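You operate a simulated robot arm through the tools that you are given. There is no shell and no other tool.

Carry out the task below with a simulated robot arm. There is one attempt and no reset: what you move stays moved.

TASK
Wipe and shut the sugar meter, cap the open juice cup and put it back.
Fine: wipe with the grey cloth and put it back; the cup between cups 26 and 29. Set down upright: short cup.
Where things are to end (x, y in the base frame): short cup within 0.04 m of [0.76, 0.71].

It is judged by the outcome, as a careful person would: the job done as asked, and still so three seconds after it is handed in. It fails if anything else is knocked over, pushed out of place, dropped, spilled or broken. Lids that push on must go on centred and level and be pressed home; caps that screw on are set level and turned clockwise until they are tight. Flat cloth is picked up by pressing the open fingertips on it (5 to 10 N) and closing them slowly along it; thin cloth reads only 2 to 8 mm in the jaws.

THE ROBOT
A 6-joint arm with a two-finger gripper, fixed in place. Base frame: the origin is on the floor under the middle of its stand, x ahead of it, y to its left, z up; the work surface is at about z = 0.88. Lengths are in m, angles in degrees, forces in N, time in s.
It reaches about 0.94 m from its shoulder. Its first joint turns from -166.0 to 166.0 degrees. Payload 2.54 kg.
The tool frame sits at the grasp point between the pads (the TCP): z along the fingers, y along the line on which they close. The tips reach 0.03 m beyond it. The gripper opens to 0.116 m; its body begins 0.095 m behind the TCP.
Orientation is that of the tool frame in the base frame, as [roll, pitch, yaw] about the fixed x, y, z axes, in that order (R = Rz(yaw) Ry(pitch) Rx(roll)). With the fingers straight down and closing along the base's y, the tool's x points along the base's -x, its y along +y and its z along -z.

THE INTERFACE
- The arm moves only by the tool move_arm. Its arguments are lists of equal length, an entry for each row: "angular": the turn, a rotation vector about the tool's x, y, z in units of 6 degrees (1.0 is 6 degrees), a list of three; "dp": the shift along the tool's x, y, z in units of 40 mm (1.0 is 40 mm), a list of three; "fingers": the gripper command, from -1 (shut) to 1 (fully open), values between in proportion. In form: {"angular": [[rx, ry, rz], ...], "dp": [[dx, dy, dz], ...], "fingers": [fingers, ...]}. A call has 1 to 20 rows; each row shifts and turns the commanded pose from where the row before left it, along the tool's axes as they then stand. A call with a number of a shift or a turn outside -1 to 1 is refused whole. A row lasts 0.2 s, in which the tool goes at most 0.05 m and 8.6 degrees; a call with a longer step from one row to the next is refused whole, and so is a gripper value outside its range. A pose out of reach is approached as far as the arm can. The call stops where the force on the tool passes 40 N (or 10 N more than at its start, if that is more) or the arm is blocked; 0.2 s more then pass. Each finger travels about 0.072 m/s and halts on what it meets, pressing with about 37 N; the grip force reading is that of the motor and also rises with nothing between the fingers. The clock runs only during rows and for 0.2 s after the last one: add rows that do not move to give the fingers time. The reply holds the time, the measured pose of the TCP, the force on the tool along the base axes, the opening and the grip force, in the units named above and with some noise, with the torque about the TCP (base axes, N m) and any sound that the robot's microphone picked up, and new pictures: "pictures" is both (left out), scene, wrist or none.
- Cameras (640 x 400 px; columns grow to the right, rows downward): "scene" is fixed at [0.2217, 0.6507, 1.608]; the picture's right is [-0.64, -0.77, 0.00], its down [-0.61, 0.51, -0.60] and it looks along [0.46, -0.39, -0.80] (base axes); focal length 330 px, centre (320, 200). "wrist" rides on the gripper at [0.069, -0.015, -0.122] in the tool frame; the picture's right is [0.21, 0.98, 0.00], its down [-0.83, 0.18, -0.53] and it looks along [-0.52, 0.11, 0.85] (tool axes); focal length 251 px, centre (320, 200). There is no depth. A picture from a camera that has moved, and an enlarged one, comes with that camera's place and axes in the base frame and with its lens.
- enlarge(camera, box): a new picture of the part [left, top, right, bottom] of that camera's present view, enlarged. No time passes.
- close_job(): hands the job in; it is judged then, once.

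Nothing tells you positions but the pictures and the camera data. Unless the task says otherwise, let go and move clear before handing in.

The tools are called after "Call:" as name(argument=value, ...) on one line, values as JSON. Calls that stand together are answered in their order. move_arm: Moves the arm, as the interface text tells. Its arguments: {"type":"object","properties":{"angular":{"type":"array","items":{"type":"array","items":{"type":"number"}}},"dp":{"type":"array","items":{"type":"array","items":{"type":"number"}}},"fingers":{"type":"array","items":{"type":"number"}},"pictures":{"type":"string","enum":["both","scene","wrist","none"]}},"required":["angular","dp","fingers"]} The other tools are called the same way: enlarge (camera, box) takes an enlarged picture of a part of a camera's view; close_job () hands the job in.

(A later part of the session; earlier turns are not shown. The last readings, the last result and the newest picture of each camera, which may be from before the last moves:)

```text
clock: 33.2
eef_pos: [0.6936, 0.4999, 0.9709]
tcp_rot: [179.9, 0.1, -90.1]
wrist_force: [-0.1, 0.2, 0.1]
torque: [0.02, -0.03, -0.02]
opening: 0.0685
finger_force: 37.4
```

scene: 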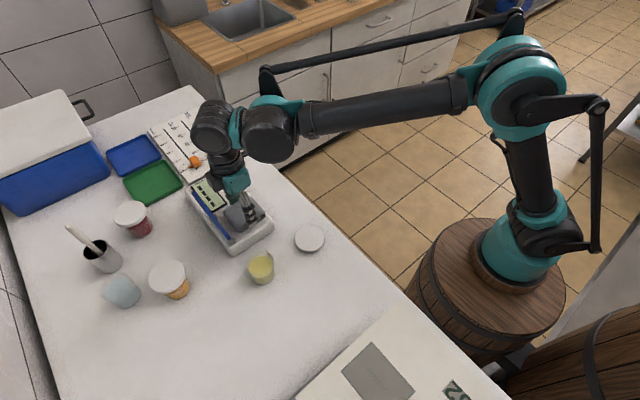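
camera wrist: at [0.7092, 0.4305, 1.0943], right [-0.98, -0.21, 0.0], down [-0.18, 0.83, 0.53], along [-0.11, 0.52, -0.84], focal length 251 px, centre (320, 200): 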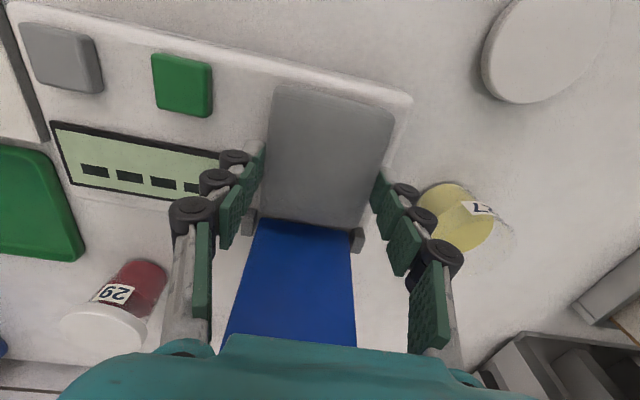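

I'll lift the cloth and check whether the well is clean.

Call:
move_arm(angular=[[0, 0, 0], [0, 0, 0], [0, 0, 0], [0, 0, 0], [0, 0, 0]], dp=[[0, 0, -0.5], [0, 0, -0.75], [0.6, 0, -0.4], [0.8, 0, 0], [0.8, 0, 0]], fingers=[-0.1, -0.1, -0.1, -0.1, -0.1])

Call:
enlarge(camera="scene", box=[170, 150, 330, 270])

Call:
enlarge(camera="wrist", box=[230, 200, 430, 360])

```text
clock: 34.4
eef_pos: [0.6938, 0.4109, 1.0378]
tcp_rot: [180.0, 0.1, -90.1]
wrist_force: [-0.4, 0.2, -0.8]
torque: [-0.02, 0.02, -0.01]
opening: 0.0685
finger_force: 37.0
camera wrist: at [0.7096, 0.3429, 1.1603], right [-0.98, -0.21, 0.0], down [-0.18, 0.83, 0.53], along [-0.11, 0.52, -0.84], focal length 251 px, centre (320, 200)
```

scene: 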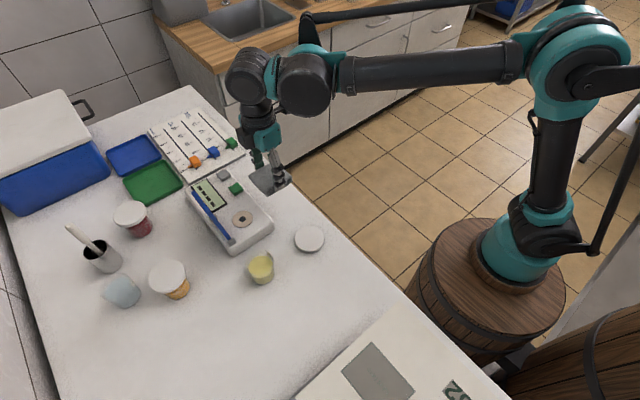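
wrist: 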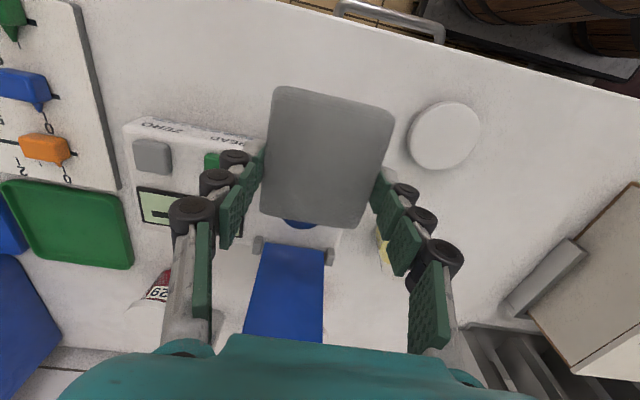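

```text
3.33 times, centred on (250, 210) of scene
camera zoom: at [0.2217, 0.6507, 1.608], right [-0.64, -0.77, 0.0], down [-0.61, 0.51, -0.6], along [0.46, -0.39, -0.8], focal length 1100 px, centre (553, 167)
```

zoom: 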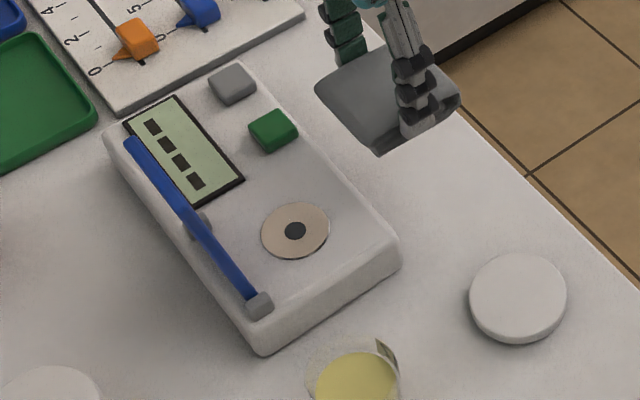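

```text
2.50 times, centred on (330, 280) of wrist
camera zoom: at [0.7096, 0.3429, 1.1603], right [-0.98, -0.21, 0.0], down [-0.18, 0.83, 0.53], along [-0.11, 0.52, -0.84], focal length 629 px, centre (295, 0)
```

zoom: 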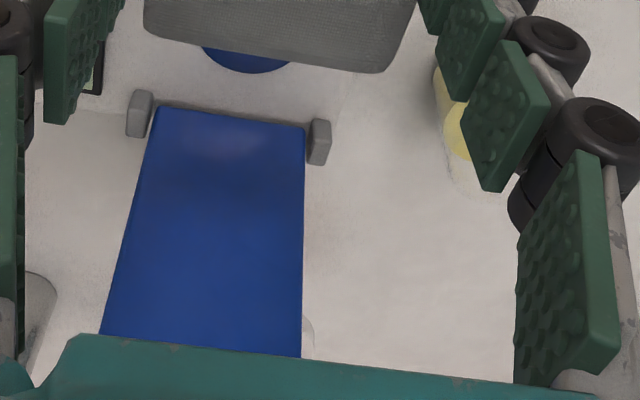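

The well is clean now and the meter hasn't moved. Next I'll return the cloth to its original place at (0.758, 0.380), turned back to its original angle.

Call:
move_arm(angular=[[0, 0, 0], [0, 0, 0], [0, 0, -0.78], [0, 0, 0], [0, 0, 0], [0, 0, 0], [0, 0, 0], [0, 0, 0]], dp=[[0.39, -0.805, 0], [0.39, -0.805, 0], [0, 0, 0], [0, 0, 0.7], [0, 0, 0.7], [0, 0, 0.7], [0, 0, 0.4], [0, 0, 0]], fingers=[-0.1, -0.1, -0.1, -0.1, -0.1, -0.1, -0.1, -0.1])

```text
clock: 36.2
eef_pos: [0.7583, 0.379, 0.9357]
tcp_rot: [179.9, 0.2, -85.4]
wrist_force: [0.3, -0.3, -0.7]
torque: [-0.02, 0.0, -0.03]
opening: 0.0687
finger_force: 37.7
camera wrist: at [0.7788, 0.3128, 1.0594], right [-0.96, -0.29, 0.0], down [-0.25, 0.81, 0.53], along [-0.16, 0.51, -0.84], focal length 251 px, centre (320, 200)
```

scene: 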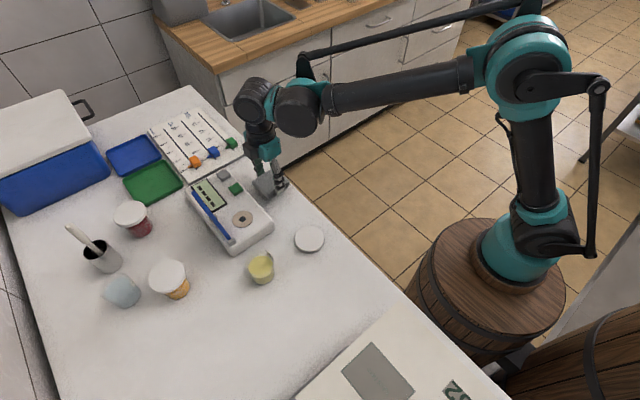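
wrist: 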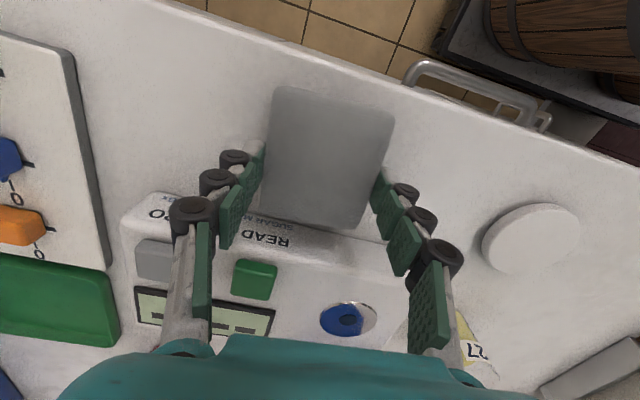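

Call:
move_arm(angular=[[0, 0, 0], [0, 0, 0], [0, 0, 0], [0, 0, 0], [0, 0, 0]], dp=[[0, 0, 0.1], [0, 0, 0.1], [0, 0, 0.05], [0, 0, 0.03], [0, 0, 0]], fingers=[-0.1, -0.1, -0.1, -0.1, -0.1], pictures="none")

```text
clock: 37.4
eef_pos: [0.758, 0.3795, 0.9255]
tcp_rot: [179.9, 0.1, -85.4]
wrist_force: [0.2, -0.4, 0.0]
torque: [-0.01, 0.03, 0.01]
opening: 0.0683
finger_force: 37.0
```

Call:
move_arm(angular=[[0, 0, 0], [0, 0, 0]], dp=[[0, 0, 0.03], [0, 0, 0]], fingers=[-0.1, -0.1], pictures="none")

```text
clock: 38.0
eef_pos: [0.7582, 0.3795, 0.9245]
tcp_rot: [-179.9, 0.2, -85.4]
wrist_force: [0.4, -0.2, 3.4]
torque: [-0.01, -0.01, 0.02]
opening: 0.0685
finger_force: 36.9
```

The cloth is touching the table (3.4 N). I'll open the fingers to release it and rise.

Call:
move_arm(angular=[[0, 0, 0], [0, 0, 0], [0, 0, 0], [0, 0, 0], [0, 0, 0], [0, 0, 0], [0, 0, 0], [0, 0, 0], [0, 0, 0], [0, 0, 0]], dp=[[0, 0, 0], [0, 0, 0], [0, 0, 0], [0, 0, 0], [0, 0, -0.5], [0, 0, -0.8], [0, 0, -0.8], [0, 0, -0.8], [0, 0, -0.8], [0, 0, 0]], fingers=[0.2, 0.4, 0.6, 0.75, 0.75, 0.75, 0.75, 0.75, 0.75, 0.75])

Call:
enlarge(camera="wrist", box=[220, 60, 420, 220])

```text
clock: 40.2
eef_pos: [0.7584, 0.3802, 1.0716]
tcp_rot: [-180.0, 0.1, -85.4]
wrist_force: [-0.5, -0.6, -0.4]
torque: [-0.01, -0.01, 0.0]
opening: 0.1015
finger_force: 0.1
camera wrist: at [0.7783, 0.3135, 1.1948], right [-0.96, -0.29, 0.0], down [-0.25, 0.81, 0.53], along [-0.16, 0.51, -0.84], focal length 251 px, centre (320, 200)
```

scene: 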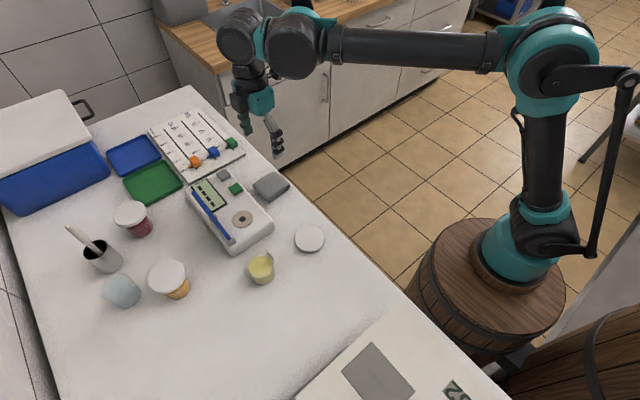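
wrist: 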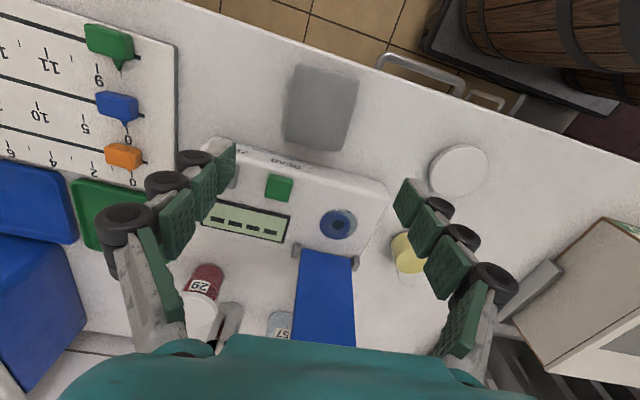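

```text
2.50 times, centred on (320, 140) of wrist
camera zoom: at [0.7783, 0.3135, 1.1948], right [-0.96, -0.29, 0.0], down [-0.25, 0.81, 0.53], along [-0.16, 0.51, -0.84], focal length 629 px, centre (320, 350)
```

zoom: 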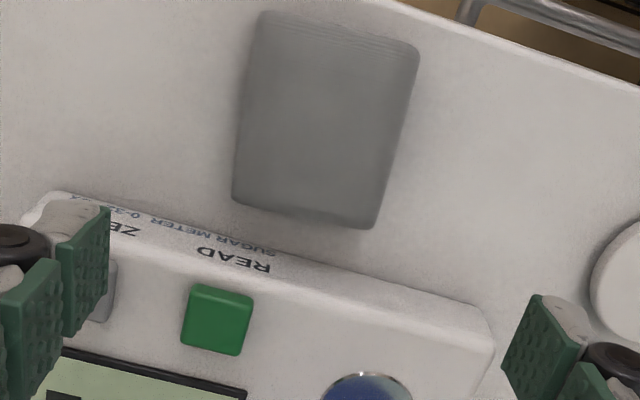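

Cloth is back in place and let go. Now I'll close the fingers, go up and over the blue lid to its far (+y) side, ready to push it shut.

Call:
move_arm(angular=[[0, 0, 0.78], [0, 0, 0], [0, 0, 0], [0, 0, 0], [0, 0, 0], [0, 0, 0], [0, 0, 0], [0, 0, 0], [0, 0, 0], [0, 0, 0], [0, 0, 0], [0, 0, 0]], dp=[[0, 0, -1], [0, 0, -1], [0, 0, -1], [-0.87, 0.2, 0], [-0.87, 0.2, 0], [-0.87, 0.2, 0], [-0.87, 0.2, 0], [-0.87, 0.2, 0], [-0.87, 0.2, 0], [-0.87, 0.2, 0], [-0.87, 0.2, 0], [0, 0, 0]], fingers=[0.3, -0.2, -0.7, -1, -1, -1, -1, -1, -1, -1, -1, -1])

```text
clock: 42.8
eef_pos: [0.6881, 0.5899, 1.1706]
tcp_rot: [-180.0, 0.1, -90.1]
wrist_force: [0.6, 0.0, -0.8]
torque: [-0.01, -0.01, 0.01]
opening: 0.0
finger_force: 28.9
out of reach, approached as far as the arm can: row 9, 10, 11
camera wrist: at [0.7018, 0.5234, 1.2942], right [-0.98, -0.21, 0.0], down [-0.18, 0.83, 0.53], along [-0.11, 0.52, -0.84], focal length 251 px, centre (320, 200)
```

scene: 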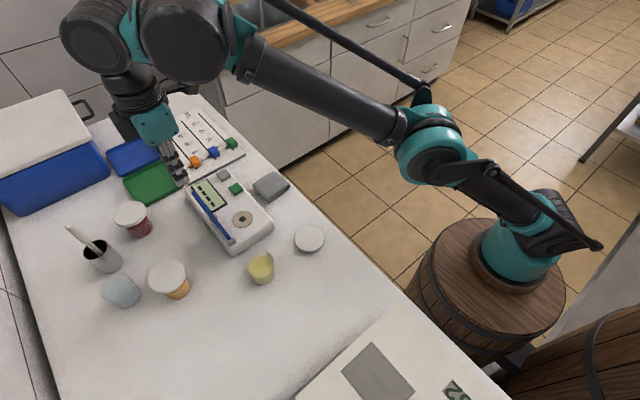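
wrist: 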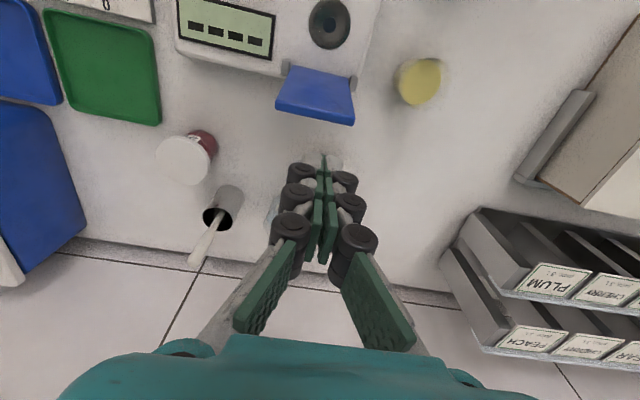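

The arm reaches its limit at this height (y about 0.59). Reach grows lower down, so I'll lower a little, still above the lid's top, and check how far it goes.

Call:
move_arm(angular=[[0, 0, 0], [0, 0, 0], [0, 0, 0]], dp=[[0, 0, 0.4], [0, 0, 0.4], [0, 0, 0]], fingers=[-1, -1, -1])

Call:
enlarge(camera="scene", box=[80, 100, 290, 260])

```text
clock: 43.6
eef_pos: [0.6878, 0.5899, 1.1394]
tcp_rot: [-180.0, 0.0, -90.1]
wrist_force: [0.2, -0.4, 0.5]
torque: [-0.05, 0.01, -0.04]
opening: 0.0
finger_force: 28.5
camera wrist: at [0.7021, 0.5219, 1.2628], right [-0.98, -0.21, 0.0], down [-0.18, 0.83, 0.53], along [-0.11, 0.52, -0.84], focal length 251 px, centre (320, 200)
```

scene: 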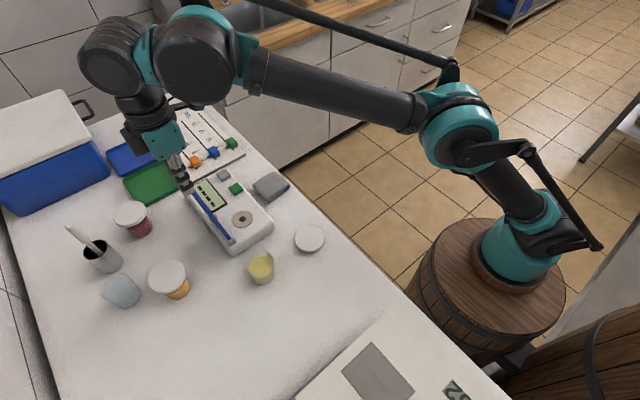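
wrist: 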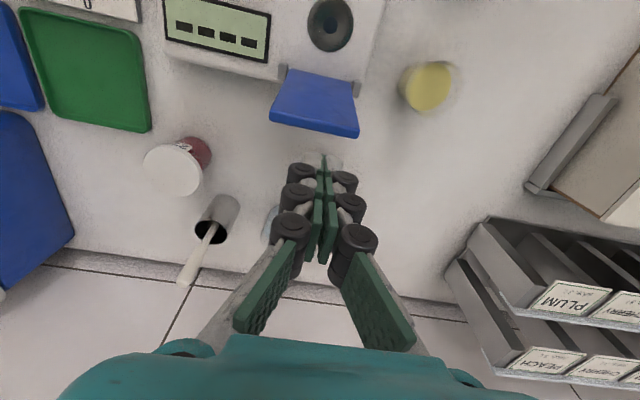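

```text
2.50 times, centred on (185, 180) of scene
camera zoom: at [0.2217, 0.6507, 1.608], right [-0.64, -0.77, 0.0], down [-0.61, 0.51, -0.6], along [0.46, -0.39, -0.8], focal length 825 px, centre (658, 250)
```

zoom: 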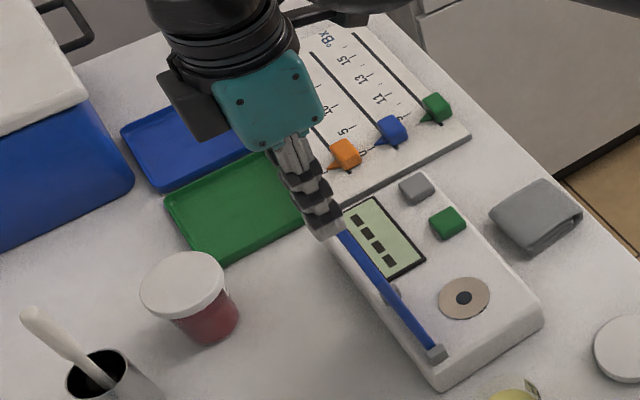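

Call:
move_arm(angular=[[0, 0, 0], [0, 0, 0], [0, 0, 0], [0, 0, 0]], dp=[[-0.4, -0.05, 0.3], [-0.5, -0.05, 0.2], [-0.5, -0.05, 0.1], [0, 0, 0]], fingers=[-1, -1, -1, -1])

Call:
enlarge(camera="scene", box=[80, 100, 290, 260])

```text
clock: 44.6
eef_pos: [0.6877, 0.6291, 1.1132]
tcp_rot: [179.9, 0.1, -90.0]
wrist_force: [-0.7, -1.3, -0.5]
torque: [0.03, 0.0, 0.03]
opening: 0.0001
finger_force: 27.7
out of reach, approached as far as the arm can: row 3
camera wrist: at [0.7035, 0.5624, 1.2369], right [-0.98, -0.21, 0.0], down [-0.18, 0.83, 0.53], along [-0.11, 0.52, -0.84], focal length 251 px, centre (320, 200)
```

scene: 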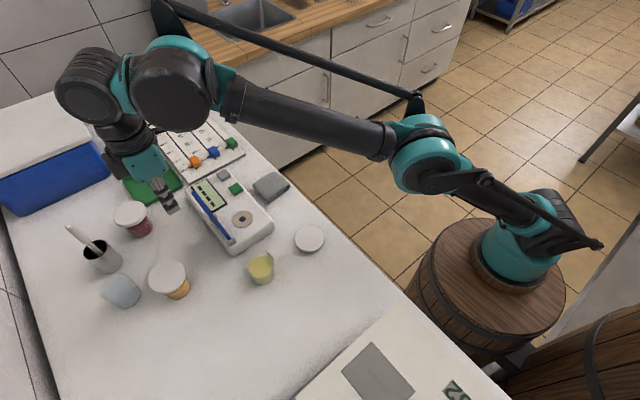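
wrist: 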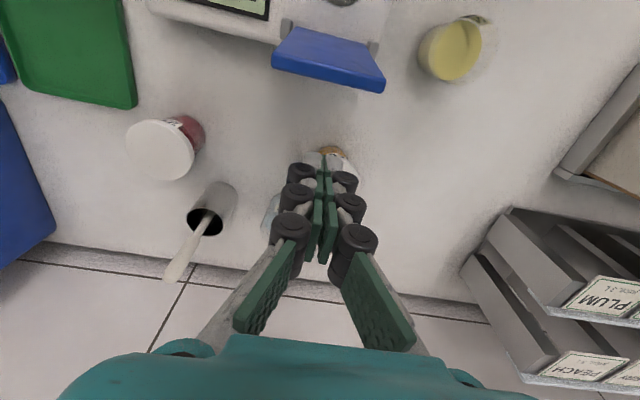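

```text
2.50 times, centred on (185, 180) of scene
camera zoom: at [0.2217, 0.6507, 1.608], right [-0.64, -0.77, 0.0], down [-0.61, 0.51, -0.6], along [0.46, -0.39, -0.8], focal length 825 px, centre (658, 250)
```

zoom: 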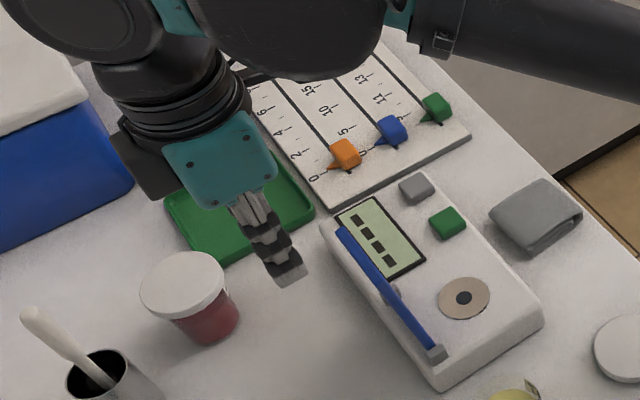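

Fingers are behind the lid with clearance. I'll lower them to lid height (tips at about z = 1.00).

Call:
move_arm(angular=[[0, 0, 0], [0, 0, 0], [0, 0, 0], [0, 0, 0]], dp=[[0, -0.05, 0.7], [0, -0.05, 0.7], [0, -0.05, 0.6], [0, 0, 0]], fingers=[-1, -1, -1, -1])

Call:
enlarge(camera="scene", box=[80, 120, 290, 280])

```text
clock: 45.6
eef_pos: [0.6954, 0.6306, 1.034]
tcp_rot: [179.9, 0.1, -90.2]
wrist_force: [0.0, 0.1, 0.0]
torque: [-0.02, 0.02, -0.02]
opening: 0.0
finger_force: 28.4
camera wrist: at [0.7101, 0.5629, 1.1562], right [-0.98, -0.21, 0.0], down [-0.18, 0.83, 0.53], along [-0.11, 0.52, -0.84], focal length 251 px, centre (320, 200)
```

scene: 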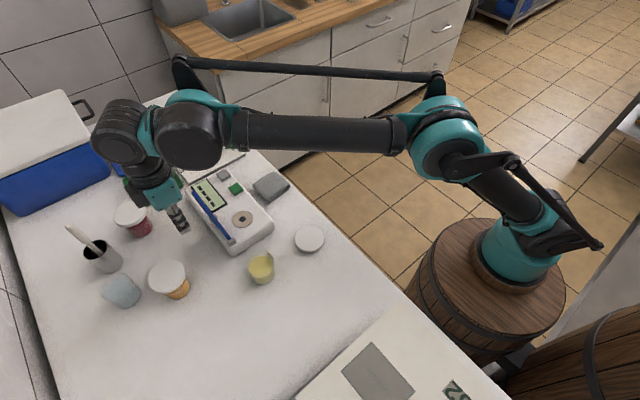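
wrist: 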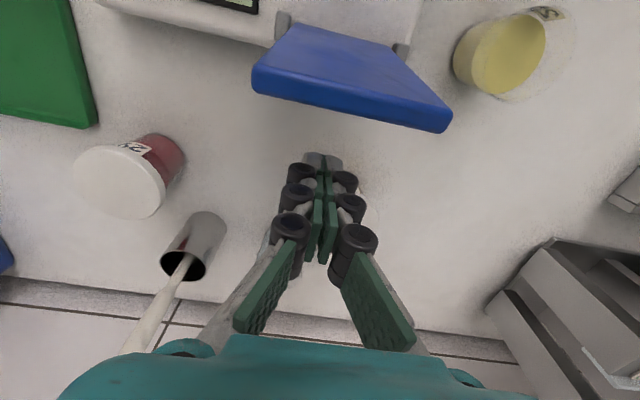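

```text
2.50 times, centred on (185, 200) of scene
camera zoom: at [0.2217, 0.6507, 1.608], right [-0.64, -0.77, 0.0], down [-0.61, 0.51, -0.6], along [0.46, -0.39, -0.8], focal length 825 px, centre (658, 200)
```

zoom: 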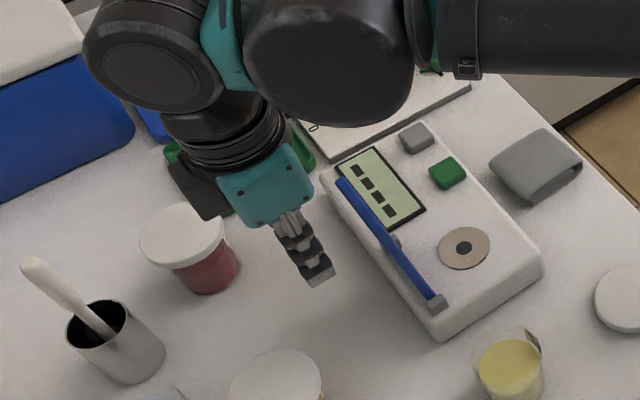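

Now pushing the lid gently toward −y.

Call:
move_arm(angular=[[0, 0, 0], [0, 0, 0], [0, 0, 0], [0, 0, 0], [0, 0, 0], [0, 0, 0], [0, 0, 0], [0, 0, 0]], dp=[[0.25, 0, 0], [0.25, 0, 0], [0.2, 0, 0], [0.2, 0, 0], [0.2, 0, 0], [0.2, 0, 0], [0.2, 0, 0], [0, 0, 0]], fingers=[-1, -1, -1, -1, -1, -1, -1, -1])

```text
clock: 47.4
eef_pos: [0.6928, 0.5717, 1.0331]
tcp_rot: [180.0, 0.1, -90.1]
wrist_force: [-0.2, -0.9, 0.4]
torque: [0.0, -0.02, -0.01]
opening: 0.0
finger_force: 28.6
camera wrist: at [0.7088, 0.5028, 1.1567], right [-0.98, -0.21, 0.0], down [-0.18, 0.83, 0.53], along [-0.11, 0.52, -0.84], focal length 251 px, centre (320, 200)
```

scene: 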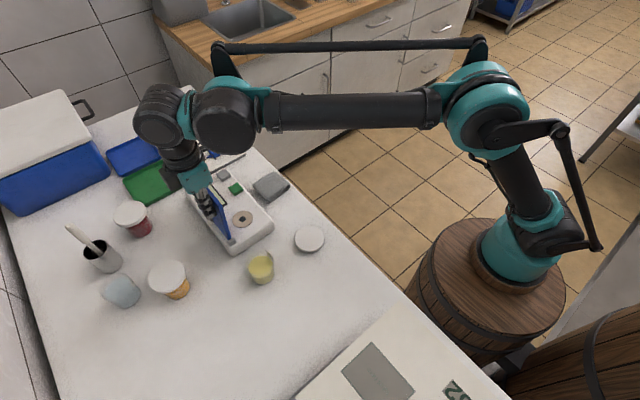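
wrist: 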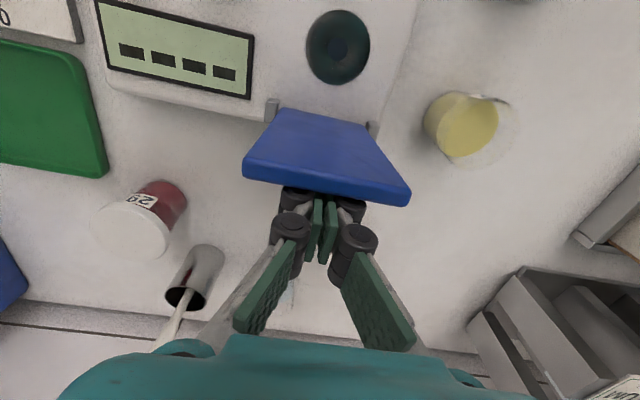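

Call:
move_arm(angular=[[0, 0, 0], [0, 0, 0], [0, 0, 0], [0, 0, 0], [0, 0, 0]], dp=[[0.25, 0, 0], [0.25, 0, 0], [0.25, 0, 0], [0.2, 0, 0.05], [0, 0, 0]], fingers=[-1, -1, -1, -1, -1])

Call:
enlarge(camera="scene", box=[130, 130, 310, 270])

```text
clock: 48.6
eef_pos: [0.6931, 0.5318, 1.0332]
tcp_rot: [180.0, 0.1, -90.1]
wrist_force: [0.0, 0.0, -0.4]
torque: [0.0, -0.01, 0.01]
opening: 0.0
finger_force: 28.5
camera wrist: at [0.7089, 0.4642, 1.1554], right [-0.98, -0.21, 0.0], down [-0.18, 0.83, 0.53], along [-0.11, 0.52, -0.84], focal length 251 px, centre (320, 200)
```

scene: 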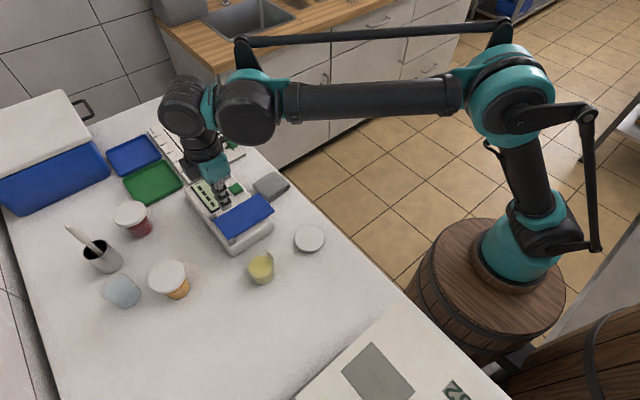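
wrist: 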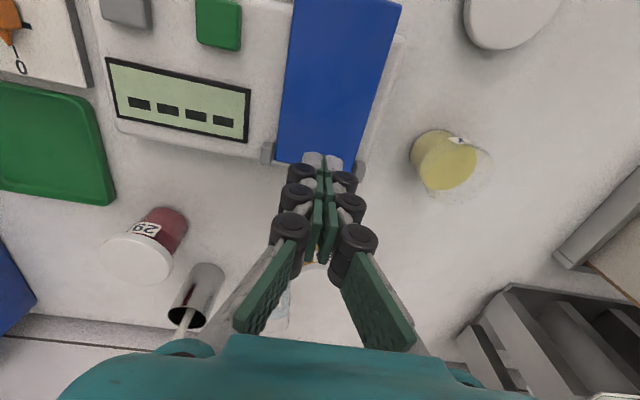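

```text
2.86 times, centred on (220, 200) of scene
camera zoom: at [0.2217, 0.6507, 1.608], right [-0.64, -0.77, 0.0], down [-0.61, 0.51, -0.6], along [0.46, -0.39, -0.8], focal length 943 px, centre (606, 200)
```

zoom: 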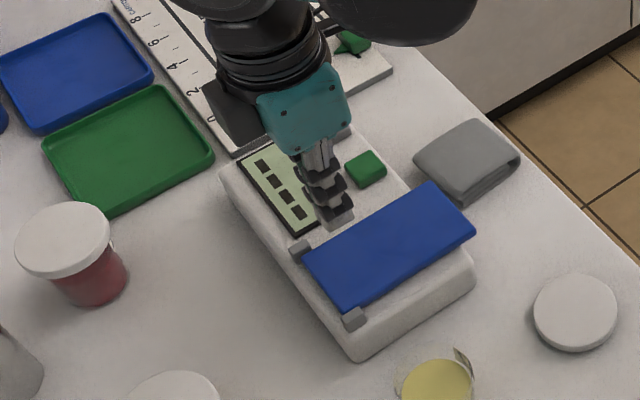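

The lid dropped over. I'll press it gently near its free edge to be sure it's fully shut.

Call:
move_arm(angular=[[0, 0, 0], [0, 0, 0], [0, 0, 0], [0, 0, 0], [0, 0, 0]], dp=[[0.6, 0, 0], [0.6, 0, 0], [0, 0, 0.5], [0, 0, 0.5], [0, 0, 0]], fingers=[-1, -1, -1, -1, -1])

Call:
enlarge(camera="scene", box=[130, 130, 310, 270])

```text
clock: 49.8
eef_pos: [0.6937, 0.484, 0.9912]
tcp_rot: [179.9, 0.1, -90.0]
wrist_force: [-0.1, -0.1, -0.3]
torque: [-0.01, 0.01, 0.01]
opening: 0.0
finger_force: 29.1
camera wrist: at [0.7089, 0.4166, 1.1141], right [-0.98, -0.21, 0.0], down [-0.18, 0.83, 0.53], along [-0.11, 0.52, -0.84], focal length 251 px, centre (320, 200)
```

scene: 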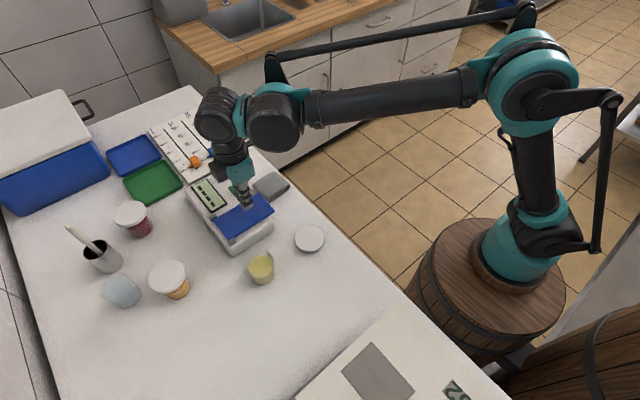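
wrist: 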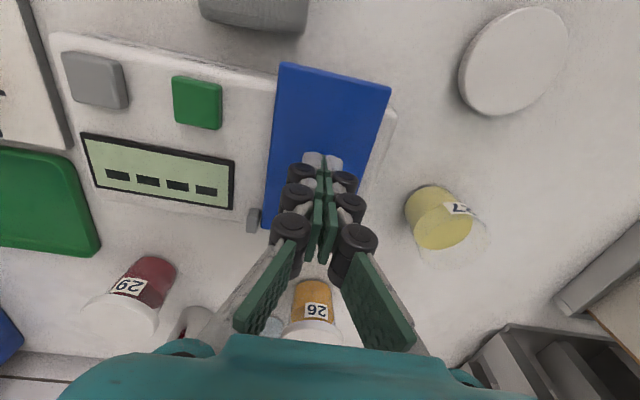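

```text
2.86 times, centred on (220, 200) of scene
camera zoom: at [0.2217, 0.6507, 1.608], right [-0.64, -0.77, 0.0], down [-0.61, 0.51, -0.6], along [0.46, -0.39, -0.8], focal length 943 px, centre (606, 200)
```

zoom: 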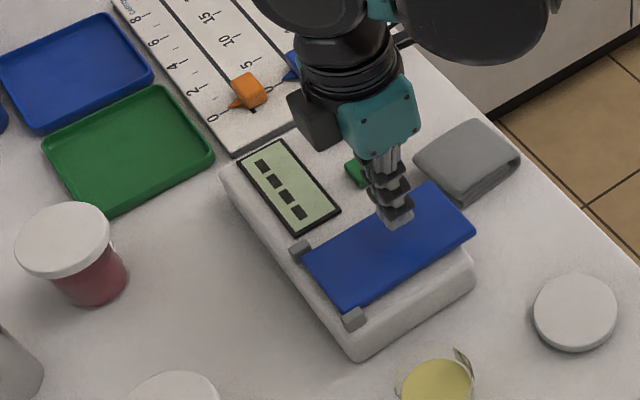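

Call:
move_arm(angular=[[0, 0, 0], [0, 0, 0], [0, 0, 0], [0, 0, 0], [0, 0, 0]], dp=[[0, 0, 0.1], [0, 0, 0.1], [0, 0, 0.1], [0, 0, 0.05], [0, 0, 0]], fingers=[-1, -1, -1, -1, -1], pictures="none")

```text
clock: 51.0
eef_pos: [0.6936, 0.4845, 0.9766]
tcp_rot: [179.9, 0.1, -90.2]
wrist_force: [-0.7, 0.1, 0.4]
torque: [-0.01, -0.03, 0.03]
opening: 0.0
finger_force: 28.6
```

Call:
move_arm(angular=[[0, 0, 0], [0, 0, 0], [0, 0, 0], [0, 0, 0], [0, 0, 0]], dp=[[0, 0, 0.05], [0, 0, 0.04], [0, 0, 0.03], [0, 0, 0], [0, 0, 0]], fingers=[-1, -1, -1, -1, -1], pictures="none")

```text
clock: 52.2
eef_pos: [0.6931, 0.4842, 0.9722]
tcp_rot: [180.0, 0.2, -90.1]
wrist_force: [-0.3, -0.4, 0.0]
torque: [0.01, 0.02, -0.01]
opening: 0.0001
finger_force: 29.0
```

Call:
move_arm(angular=[[0, 0, 0], [0, 0, 0], [0, 0, 0], [0, 0, 0]], dp=[[0, 0, 0.04], [0, 0, 0.03], [0, 0, 0.03], [0, 0, 0]], fingers=[-1, -1, -1, -1], pictures="none")

```text
clock: 53.2
eef_pos: [0.6927, 0.4843, 0.9681]
tcp_rot: [180.0, 0.2, -90.1]
wrist_force: [0.8, 0.4, 0.3]
torque: [0.0, 0.0, 0.01]
opening: 0.0
finger_force: 28.2
```

Call:
move_arm(angular=[[0, 0, 0], [0, 0, 0], [0, 0, 0]], dp=[[0, 0, 0.03], [0, 0, 0.03], [0, 0, 0]], fingers=[-1, -1, -1], pictures="wrist")

Call:
enlarge(camera="scene", box=[170, 150, 310, 260])

```text
clock: 54.0
eef_pos: [0.6939, 0.4843, 0.9669]
tcp_rot: [179.9, 0.2, -90.2]
wrist_force: [-1.2, -0.3, 0.8]
torque: [0.0, -0.02, -0.01]
opening: 0.0
finger_force: 29.1
camera wrist: at [0.7089, 0.4163, 1.0901], right [-0.98, -0.21, 0.0], down [-0.18, 0.83, 0.53], along [-0.11, 0.52, -0.84], focal length 251 px, centre (320, 200)
```

wrist: 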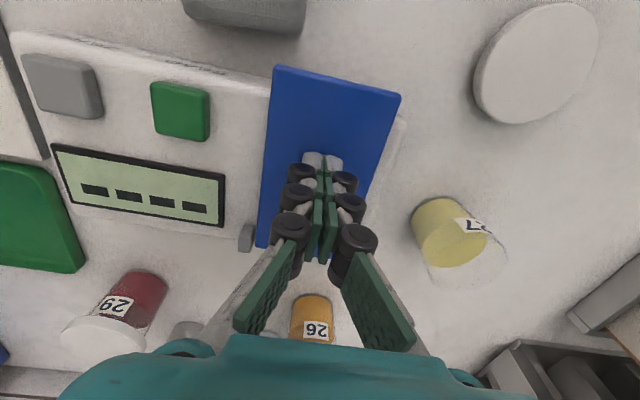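

```text
3.64 times, centred on (240, 205) of scene
camera zoom: at [0.2217, 0.6507, 1.608], right [-0.64, -0.77, 0.0], down [-0.61, 0.51, -0.6], along [0.46, -0.39, -0.8], focal length 1200 px, centre (611, 182)
```

zoom: 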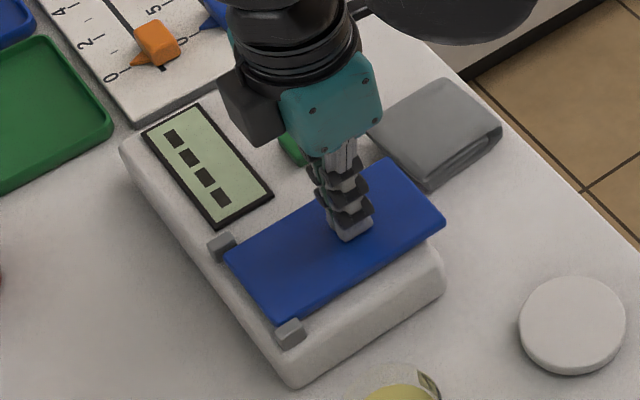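

Call:
move_arm(angular=[[0, 0, 0], [0, 0, 0], [0, 0, 0], [0, 0, 0]], dp=[[0, 0, 0.03], [0, 0, 0.03], [0, 0, 0.02], [0, 0, 0]], fingers=[-1, -1, -1, -1], pictures="none")

```text
clock: 55.0
eef_pos: [0.6941, 0.4839, 0.9646]
tcp_rot: [-179.8, 0.2, -90.2]
wrist_force: [6.8, 1.5, 29.3]
torque: [0.3, -0.16, -0.05]
opening: 0.0057
finger_force: 28.8
```

The lid is firmly shut (29 N reaction at the plate). I'll rise and move to look at the cup and its cap.

Call:
move_arm(angular=[[0, 0, 0], [0, 0, 0], [0, 0, 0], [0, 0, 0], [0, 0, 0], [0, 0, 0], [0, 0, 0], [0, 0, 0]], dp=[[0, 0, -0.3], [0, 0, -0.9], [0, 0, -0.9], [0, 0.8, 0], [0, 0.8, 0], [0.2, 0.8, 0], [0.2, 0.8, 0], [0, 0, 0]], fingers=[-1, -1, -1, -1, -1, -1, -1, -1])

Call:
enlarge(camera="scene", box=[170, 150, 340, 300])

Call:
enlarge(camera="wrist", box=[200, 60, 440, 240])

```text
clock: 56.8
eef_pos: [0.5657, 0.4679, 1.0456]
tcp_rot: [180.0, 0.1, -90.0]
wrist_force: [-0.8, 0.6, 0.6]
torque: [0.03, 0.04, -0.02]
opening: 0.0
finger_force: 28.5
camera wrist: at [0.5815, 0.3994, 1.1697], right [-0.98, -0.21, 0.0], down [-0.18, 0.83, 0.53], along [-0.11, 0.52, -0.84], focal length 251 px, centre (320, 200)
```

scene: 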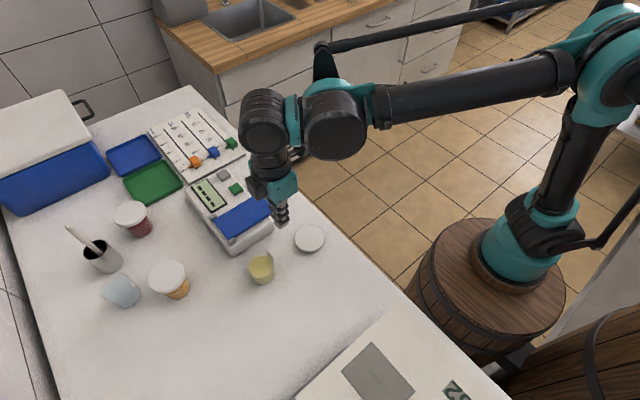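
wrist: 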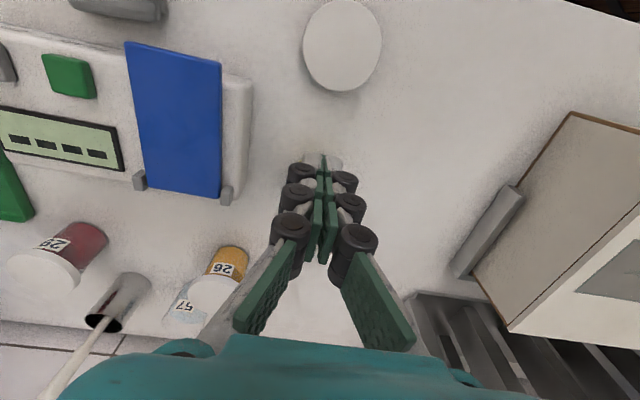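

```text
2.67 times, centred on (255, 225) of scene
camera zoom: at [0.2217, 0.6507, 1.608], right [-0.64, -0.77, 0.0], down [-0.61, 0.51, -0.6], along [0.46, -0.39, -0.8], focal length 880 px, centre (493, 133)
```

zoom: 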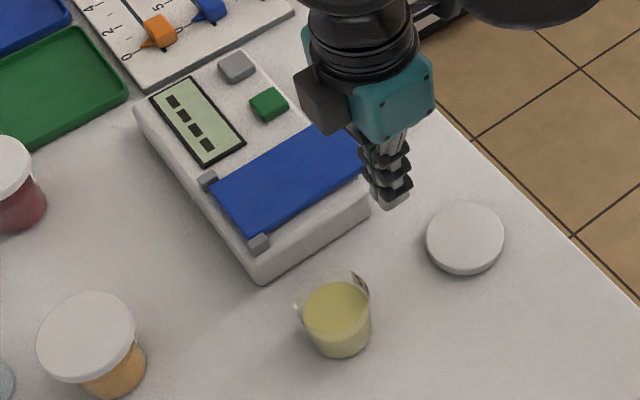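

```text
2.22 times, centred on (320, 150) of wrist
camera zoom: at [0.5815, 0.3994, 1.1697], right [-0.98, -0.21, 0.0], down [-0.18, 0.83, 0.53], along [-0.11, 0.52, -0.84], focal length 559 px, centre (320, 311)
```

zoom: 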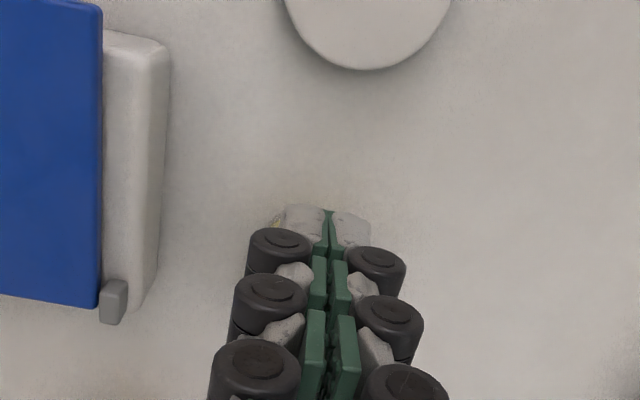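

Call:
move_arm(angular=[[0, 0, 0], [0, 0, 0], [0, 0, 0], [0, 0, 0], [0, 0, 0], [0, 0, 0]], dp=[[0.6, -0.05, -0.45], [0.6, -0.05, -0.45], [0, 0, 0], [0, 0, 0], [0, 0, 0], [0, 0, 0]], fingers=[-0.5, 0, 0.5, 1, 1, 1], pictures="wrist")

Call:
enlarge(camera="wrist", box=[250, 140, 390, 260])

Call:
enlarge(camera="wrist", box=[270, 30, 410, 150])

Call:
enlarge(camera="scene", box=[225, 240, 300, 300])

```text
clock: 58.2
eef_pos: [0.5701, 0.4186, 1.0813]
tcp_rot: [-180.0, 0.1, -90.1]
wrist_force: [-0.4, -0.1, 0.2]
torque: [-0.03, 0.04, 0.03]
opening: 0.1159
finger_force: 0.2
camera wrist: at [0.5853, 0.3518, 1.205], right [-0.98, -0.21, 0.0], down [-0.18, 0.83, 0.53], along [-0.11, 0.52, -0.84], focal length 251 px, centre (320, 200)
```

wrist: 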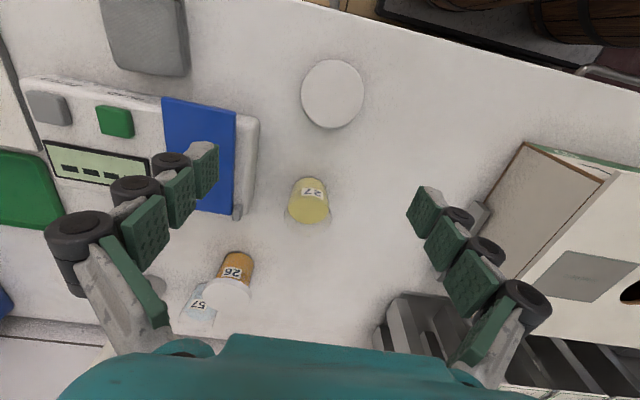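

```text
3.33 times, centred on (320, 200) of wrist
camera zoom: at [0.5853, 0.3518, 1.205], right [-0.98, -0.21, 0.0], down [-0.18, 0.83, 0.53], along [-0.11, 0.52, -0.84], focal length 838 px, centre (320, 200)
```

zoom: 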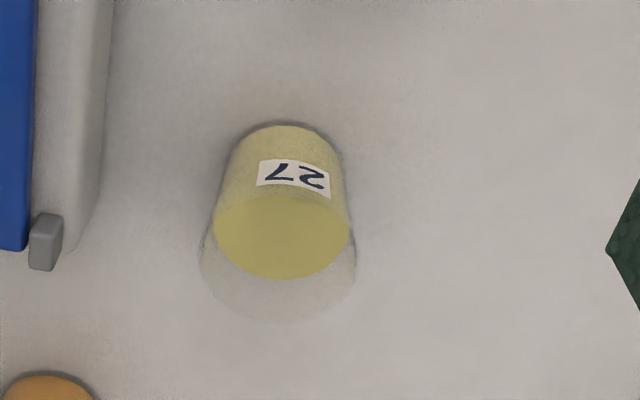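

```text
3.33 times, centred on (340, 90) of wrist
camera zoom: at [0.5853, 0.3518, 1.205], right [-0.98, -0.21, 0.0], down [-0.18, 0.83, 0.53], along [-0.11, 0.52, -0.84], focal length 838 px, centre (253, 567)
```

zoom: 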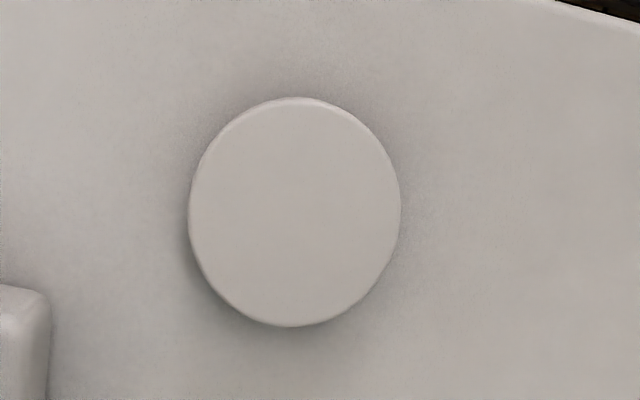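

```text
6.67 times, centred on (262, 270) of scene
camera zoom: at [0.2217, 0.6507, 1.608], right [-0.64, -0.77, 0.0], down [-0.61, 0.51, -0.6], along [0.46, -0.39, -0.8], focal length 2200 px, centre (703, -267)
```

zoom: 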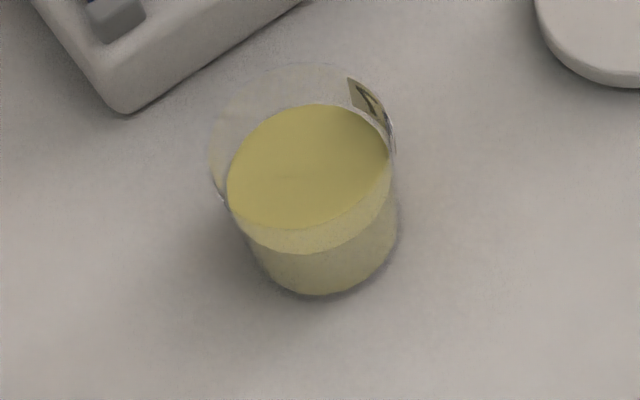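

Cup centre is about (0.561, 0.540) with its rim near z = 0.945, and the cap about (0.560, 0.398), 73 mm wide. I'll straddle the cap, first closing gently along x to centre it.

Call:
move_arm(angular=[[0, 0, 0], [0, 0, 0], [0, 0, 0], [0, 0, 0], [0, 0, 0], [0, 0, 0]], dp=[[0.5, 0.24, 0.5], [0, 0, 0.9], [0, 0, 0.9], [0, 0, 0.6], [0, 0, 0.3], [0, 0, 0]], fingers=[1, 1, 1, 1, 1, 1])

Call:
enlarge(camera="wrist", box=[200, 60, 440, 240])

```text
clock: 59.6
eef_pos: [0.5603, 0.4, 0.9534]
tcp_rot: [-180.0, 0.1, -90.2]
wrist_force: [0.3, 0.1, 0.7]
torque: [-0.02, 0.03, -0.02]
opening: 0.1158
finger_force: 0.2
camera wrist: at [0.5759, 0.3325, 1.0777], right [-0.98, -0.21, 0.0], down [-0.18, 0.83, 0.53], along [-0.11, 0.52, -0.84], focal length 251 px, centre (320, 200)
```

scene: 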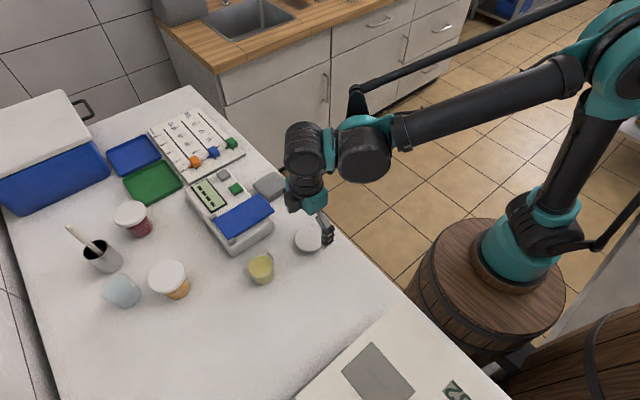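
wrist: 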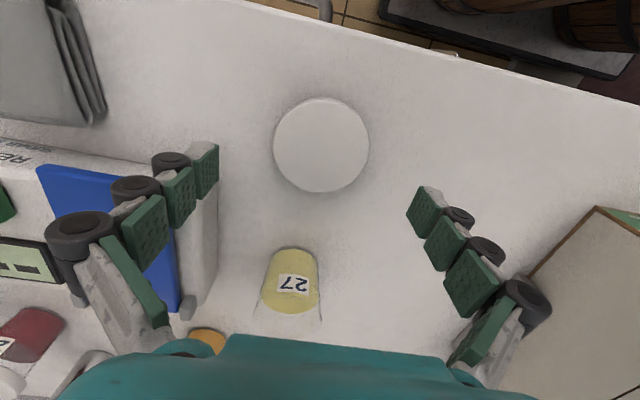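

```text
2.22 times, centred on (320, 150) of wrist
camera zoom: at [0.5759, 0.3325, 1.0777], right [-0.98, -0.21, 0.0], down [-0.18, 0.83, 0.53], along [-0.11, 0.52, -0.84], focal length 559 px, centre (320, 311)
```

zoom: 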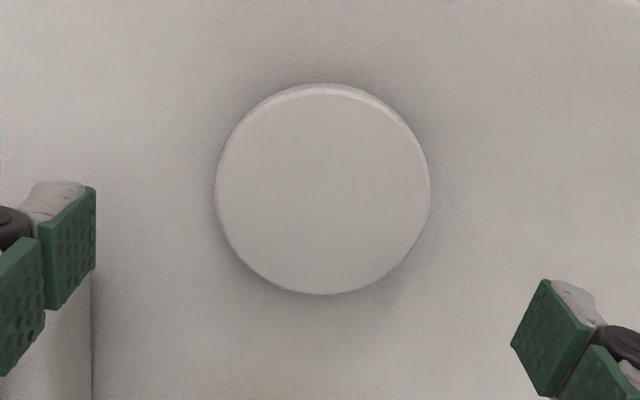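

Call:
move_arm(angular=[[0, 0, 0], [0, 0, 0], [0, 0, 0], [0, 0, 0], [0, 0, 0], [0, 0, 0]], dp=[[0.04, 0, 0.3], [0, 0, 0.25], [0, 0, 0.2], [0, 0, 0.1], [0, 0, 0.05], [0, 0, 0]], fingers=[0.9, 0.8, 0.7, 0.7, 0.7, 0.7], pictures="wrist")

```text
clock: 61.0
eef_pos: [0.5605, 0.3991, 0.9178]
tcp_rot: [180.0, 0.1, -90.0]
wrist_force: [0.0, -0.4, -0.1]
torque: [0.0, 0.0, 0.0]
opening: 0.0986
finger_force: 0.0
camera wrist: at [0.5756, 0.3312, 1.0424], right [-0.98, -0.21, 0.0], down [-0.18, 0.83, 0.53], along [-0.11, 0.52, -0.84], focal length 251 px, centre (320, 200)
```

wrist: 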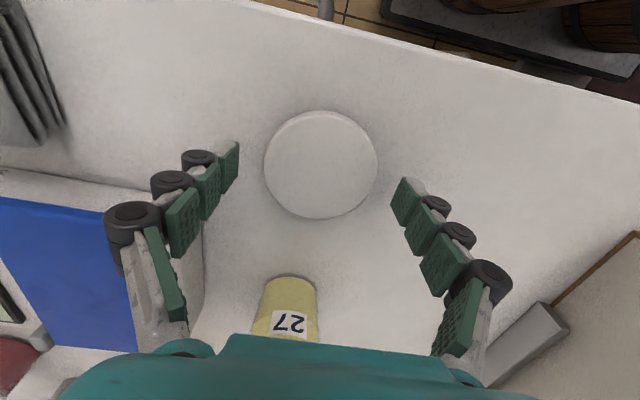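

Call:
move_arm(angular=[[0, 0, 0], [0, 0, 0], [0, 0, 0]], dp=[[0, 0, 0.05], [0, 0, 0.05], [0, 0, 0]], fingers=[0.6, 0.5, 0.45], pictures="none")

```text
clock: 61.8
eef_pos: [0.5599, 0.4009, 0.9154]
tcp_rot: [180.0, 0.2, -90.1]
wrist_force: [-0.6, 0.3, 0.0]
torque: [-0.01, -0.01, -0.02]
opening: 0.084
finger_force: 0.1
```

Call:
move_arm(angular=[[0, 0, 0], [0, 0, 0], [0, 0, 0], [0, 0, 0], [0, 0, 0], [0, 0, 0], [0, 0, 0], [0, 0, 0]], dp=[[0, 0, 0.04], [0, 0, 0], [0, 0, 0], [0, 0, 0], [0, 0, 0], [0, 0, 0], [0, 0, 0], [0, 0, 0]], fingers=[0.42, 0.39, 0.36, 0.33, 0.3, 0.27, 0.25, 0.24], pictures="wrist")

```text
clock: 63.6
eef_pos: [0.5605, 0.4003, 0.9134]
tcp_rot: [-180.0, 0.0, -90.1]
wrist_force: [-0.5, 0.4, 2.5]
torque: [-0.03, 0.01, -0.02]
opening: 0.073
finger_force: 10.3
camera wrist: at [0.5756, 0.3315, 1.0373], right [-0.98, -0.21, 0.0], down [-0.18, 0.83, 0.53], along [-0.11, 0.52, -0.84], focal length 251 px, centre (320, 200)
```

wrist: 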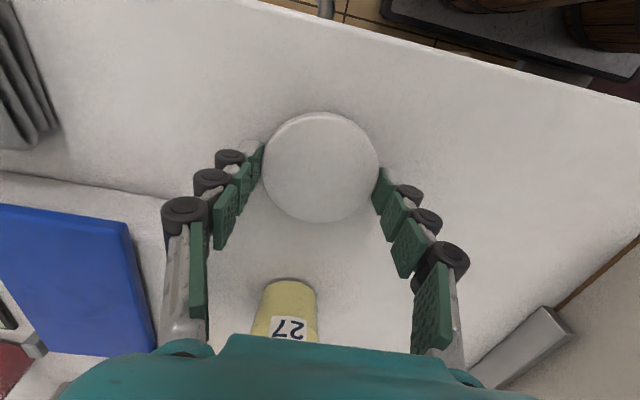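

Cap is 73 mm wide and now centred along x. I'll open, rise, turn to close along y, and come back down on it.

Call:
move_arm(angular=[[0, 0, 0], [0, 0, 0], [0, 0, 0], [0, 0, 0], [0, 0, 1], [0, 0, 1], [0, 0, 1], [0, 0, 1], [0, 0, 1], [0, 0, 1], [0, 0, 1], [0, 0, 1], [0, 0, 1], [0, 0, 1], [0, 0, 1], [0, 0, 1], [0, 0, 1], [0, 0, 1], [0, 0, 1], [0, 0, 0]], dp=[[0, 0, 0], [0, 0, 0], [0, 0, -0.7], [0, 0, -0.8], [0, 0, 0], [0, 0, 0], [0, 0, 0], [0, 0, 0], [0, 0, 0], [0, 0, 0], [0, 0, 0], [0, 0, 0], [0, 0, 0], [0, 0, 0], [0, 0, 0], [0, 0, 0], [0, 0, 0], [0, 0, 0], [0, 0, 0], [0, 0, 0]], fingers=[0.4, 0.7, 0.7, 0.7, 0.7, 0.7, 0.7, 0.7, 0.7, 0.7, 0.7, 0.7, 0.7, 0.7, 0.7, 0.7, 0.7, 0.7, 0.7, 0.7])

Call:
enlarge(camera="wrist", box=[200, 60, 440, 240])

```text
clock: 67.8
eef_pos: [0.5595, 0.3995, 0.9733]
tcp_rot: [179.9, 0.0, 179.8]
wrist_force: [0.0, -0.1, 0.0]
torque: [0.0, 0.0, 0.0]
opening: 0.0985
finger_force: 0.1
camera wrist: at [0.4911, 0.3848, 1.0976], right [-0.21, 0.98, 0.0], down [0.83, 0.18, 0.53], along [0.52, 0.11, -0.85], focal length 251 px, centre (320, 200)
```

scene: 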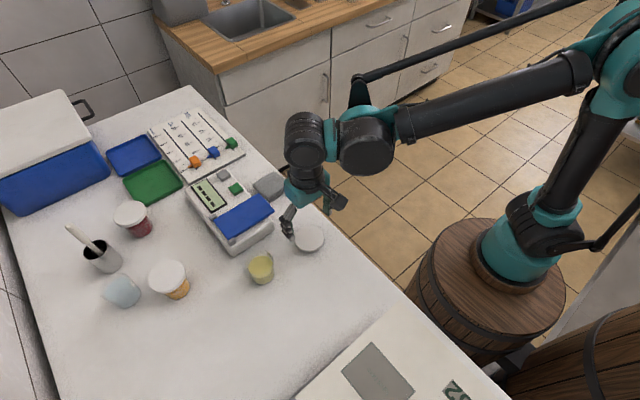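
wrist: 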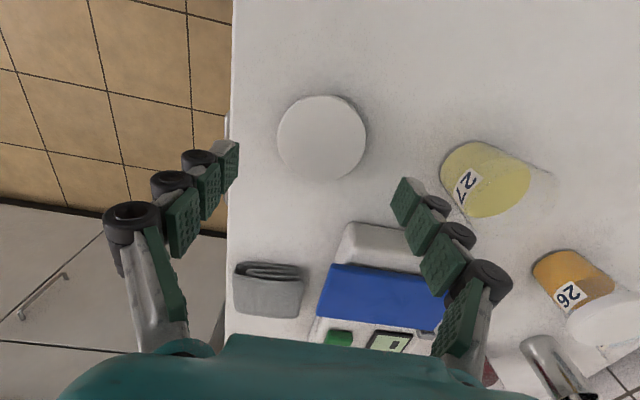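

```text
2.22 times, centred on (320, 150) of wrist
camera zoom: at [0.4911, 0.3848, 1.0976], right [-0.21, 0.98, 0.0], down [0.83, 0.18, 0.53], along [0.52, 0.11, -0.85], focal length 559 px, centre (320, 311)
```

zoom: 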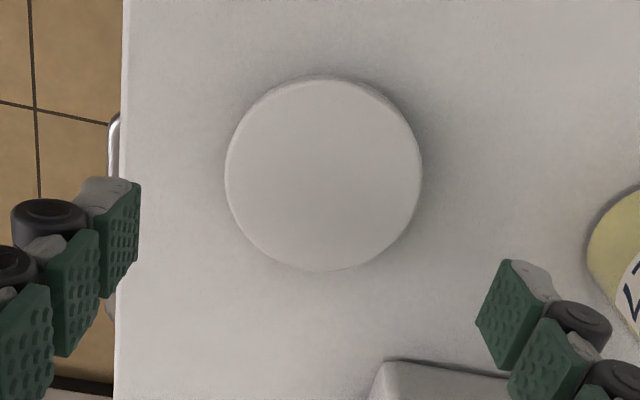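

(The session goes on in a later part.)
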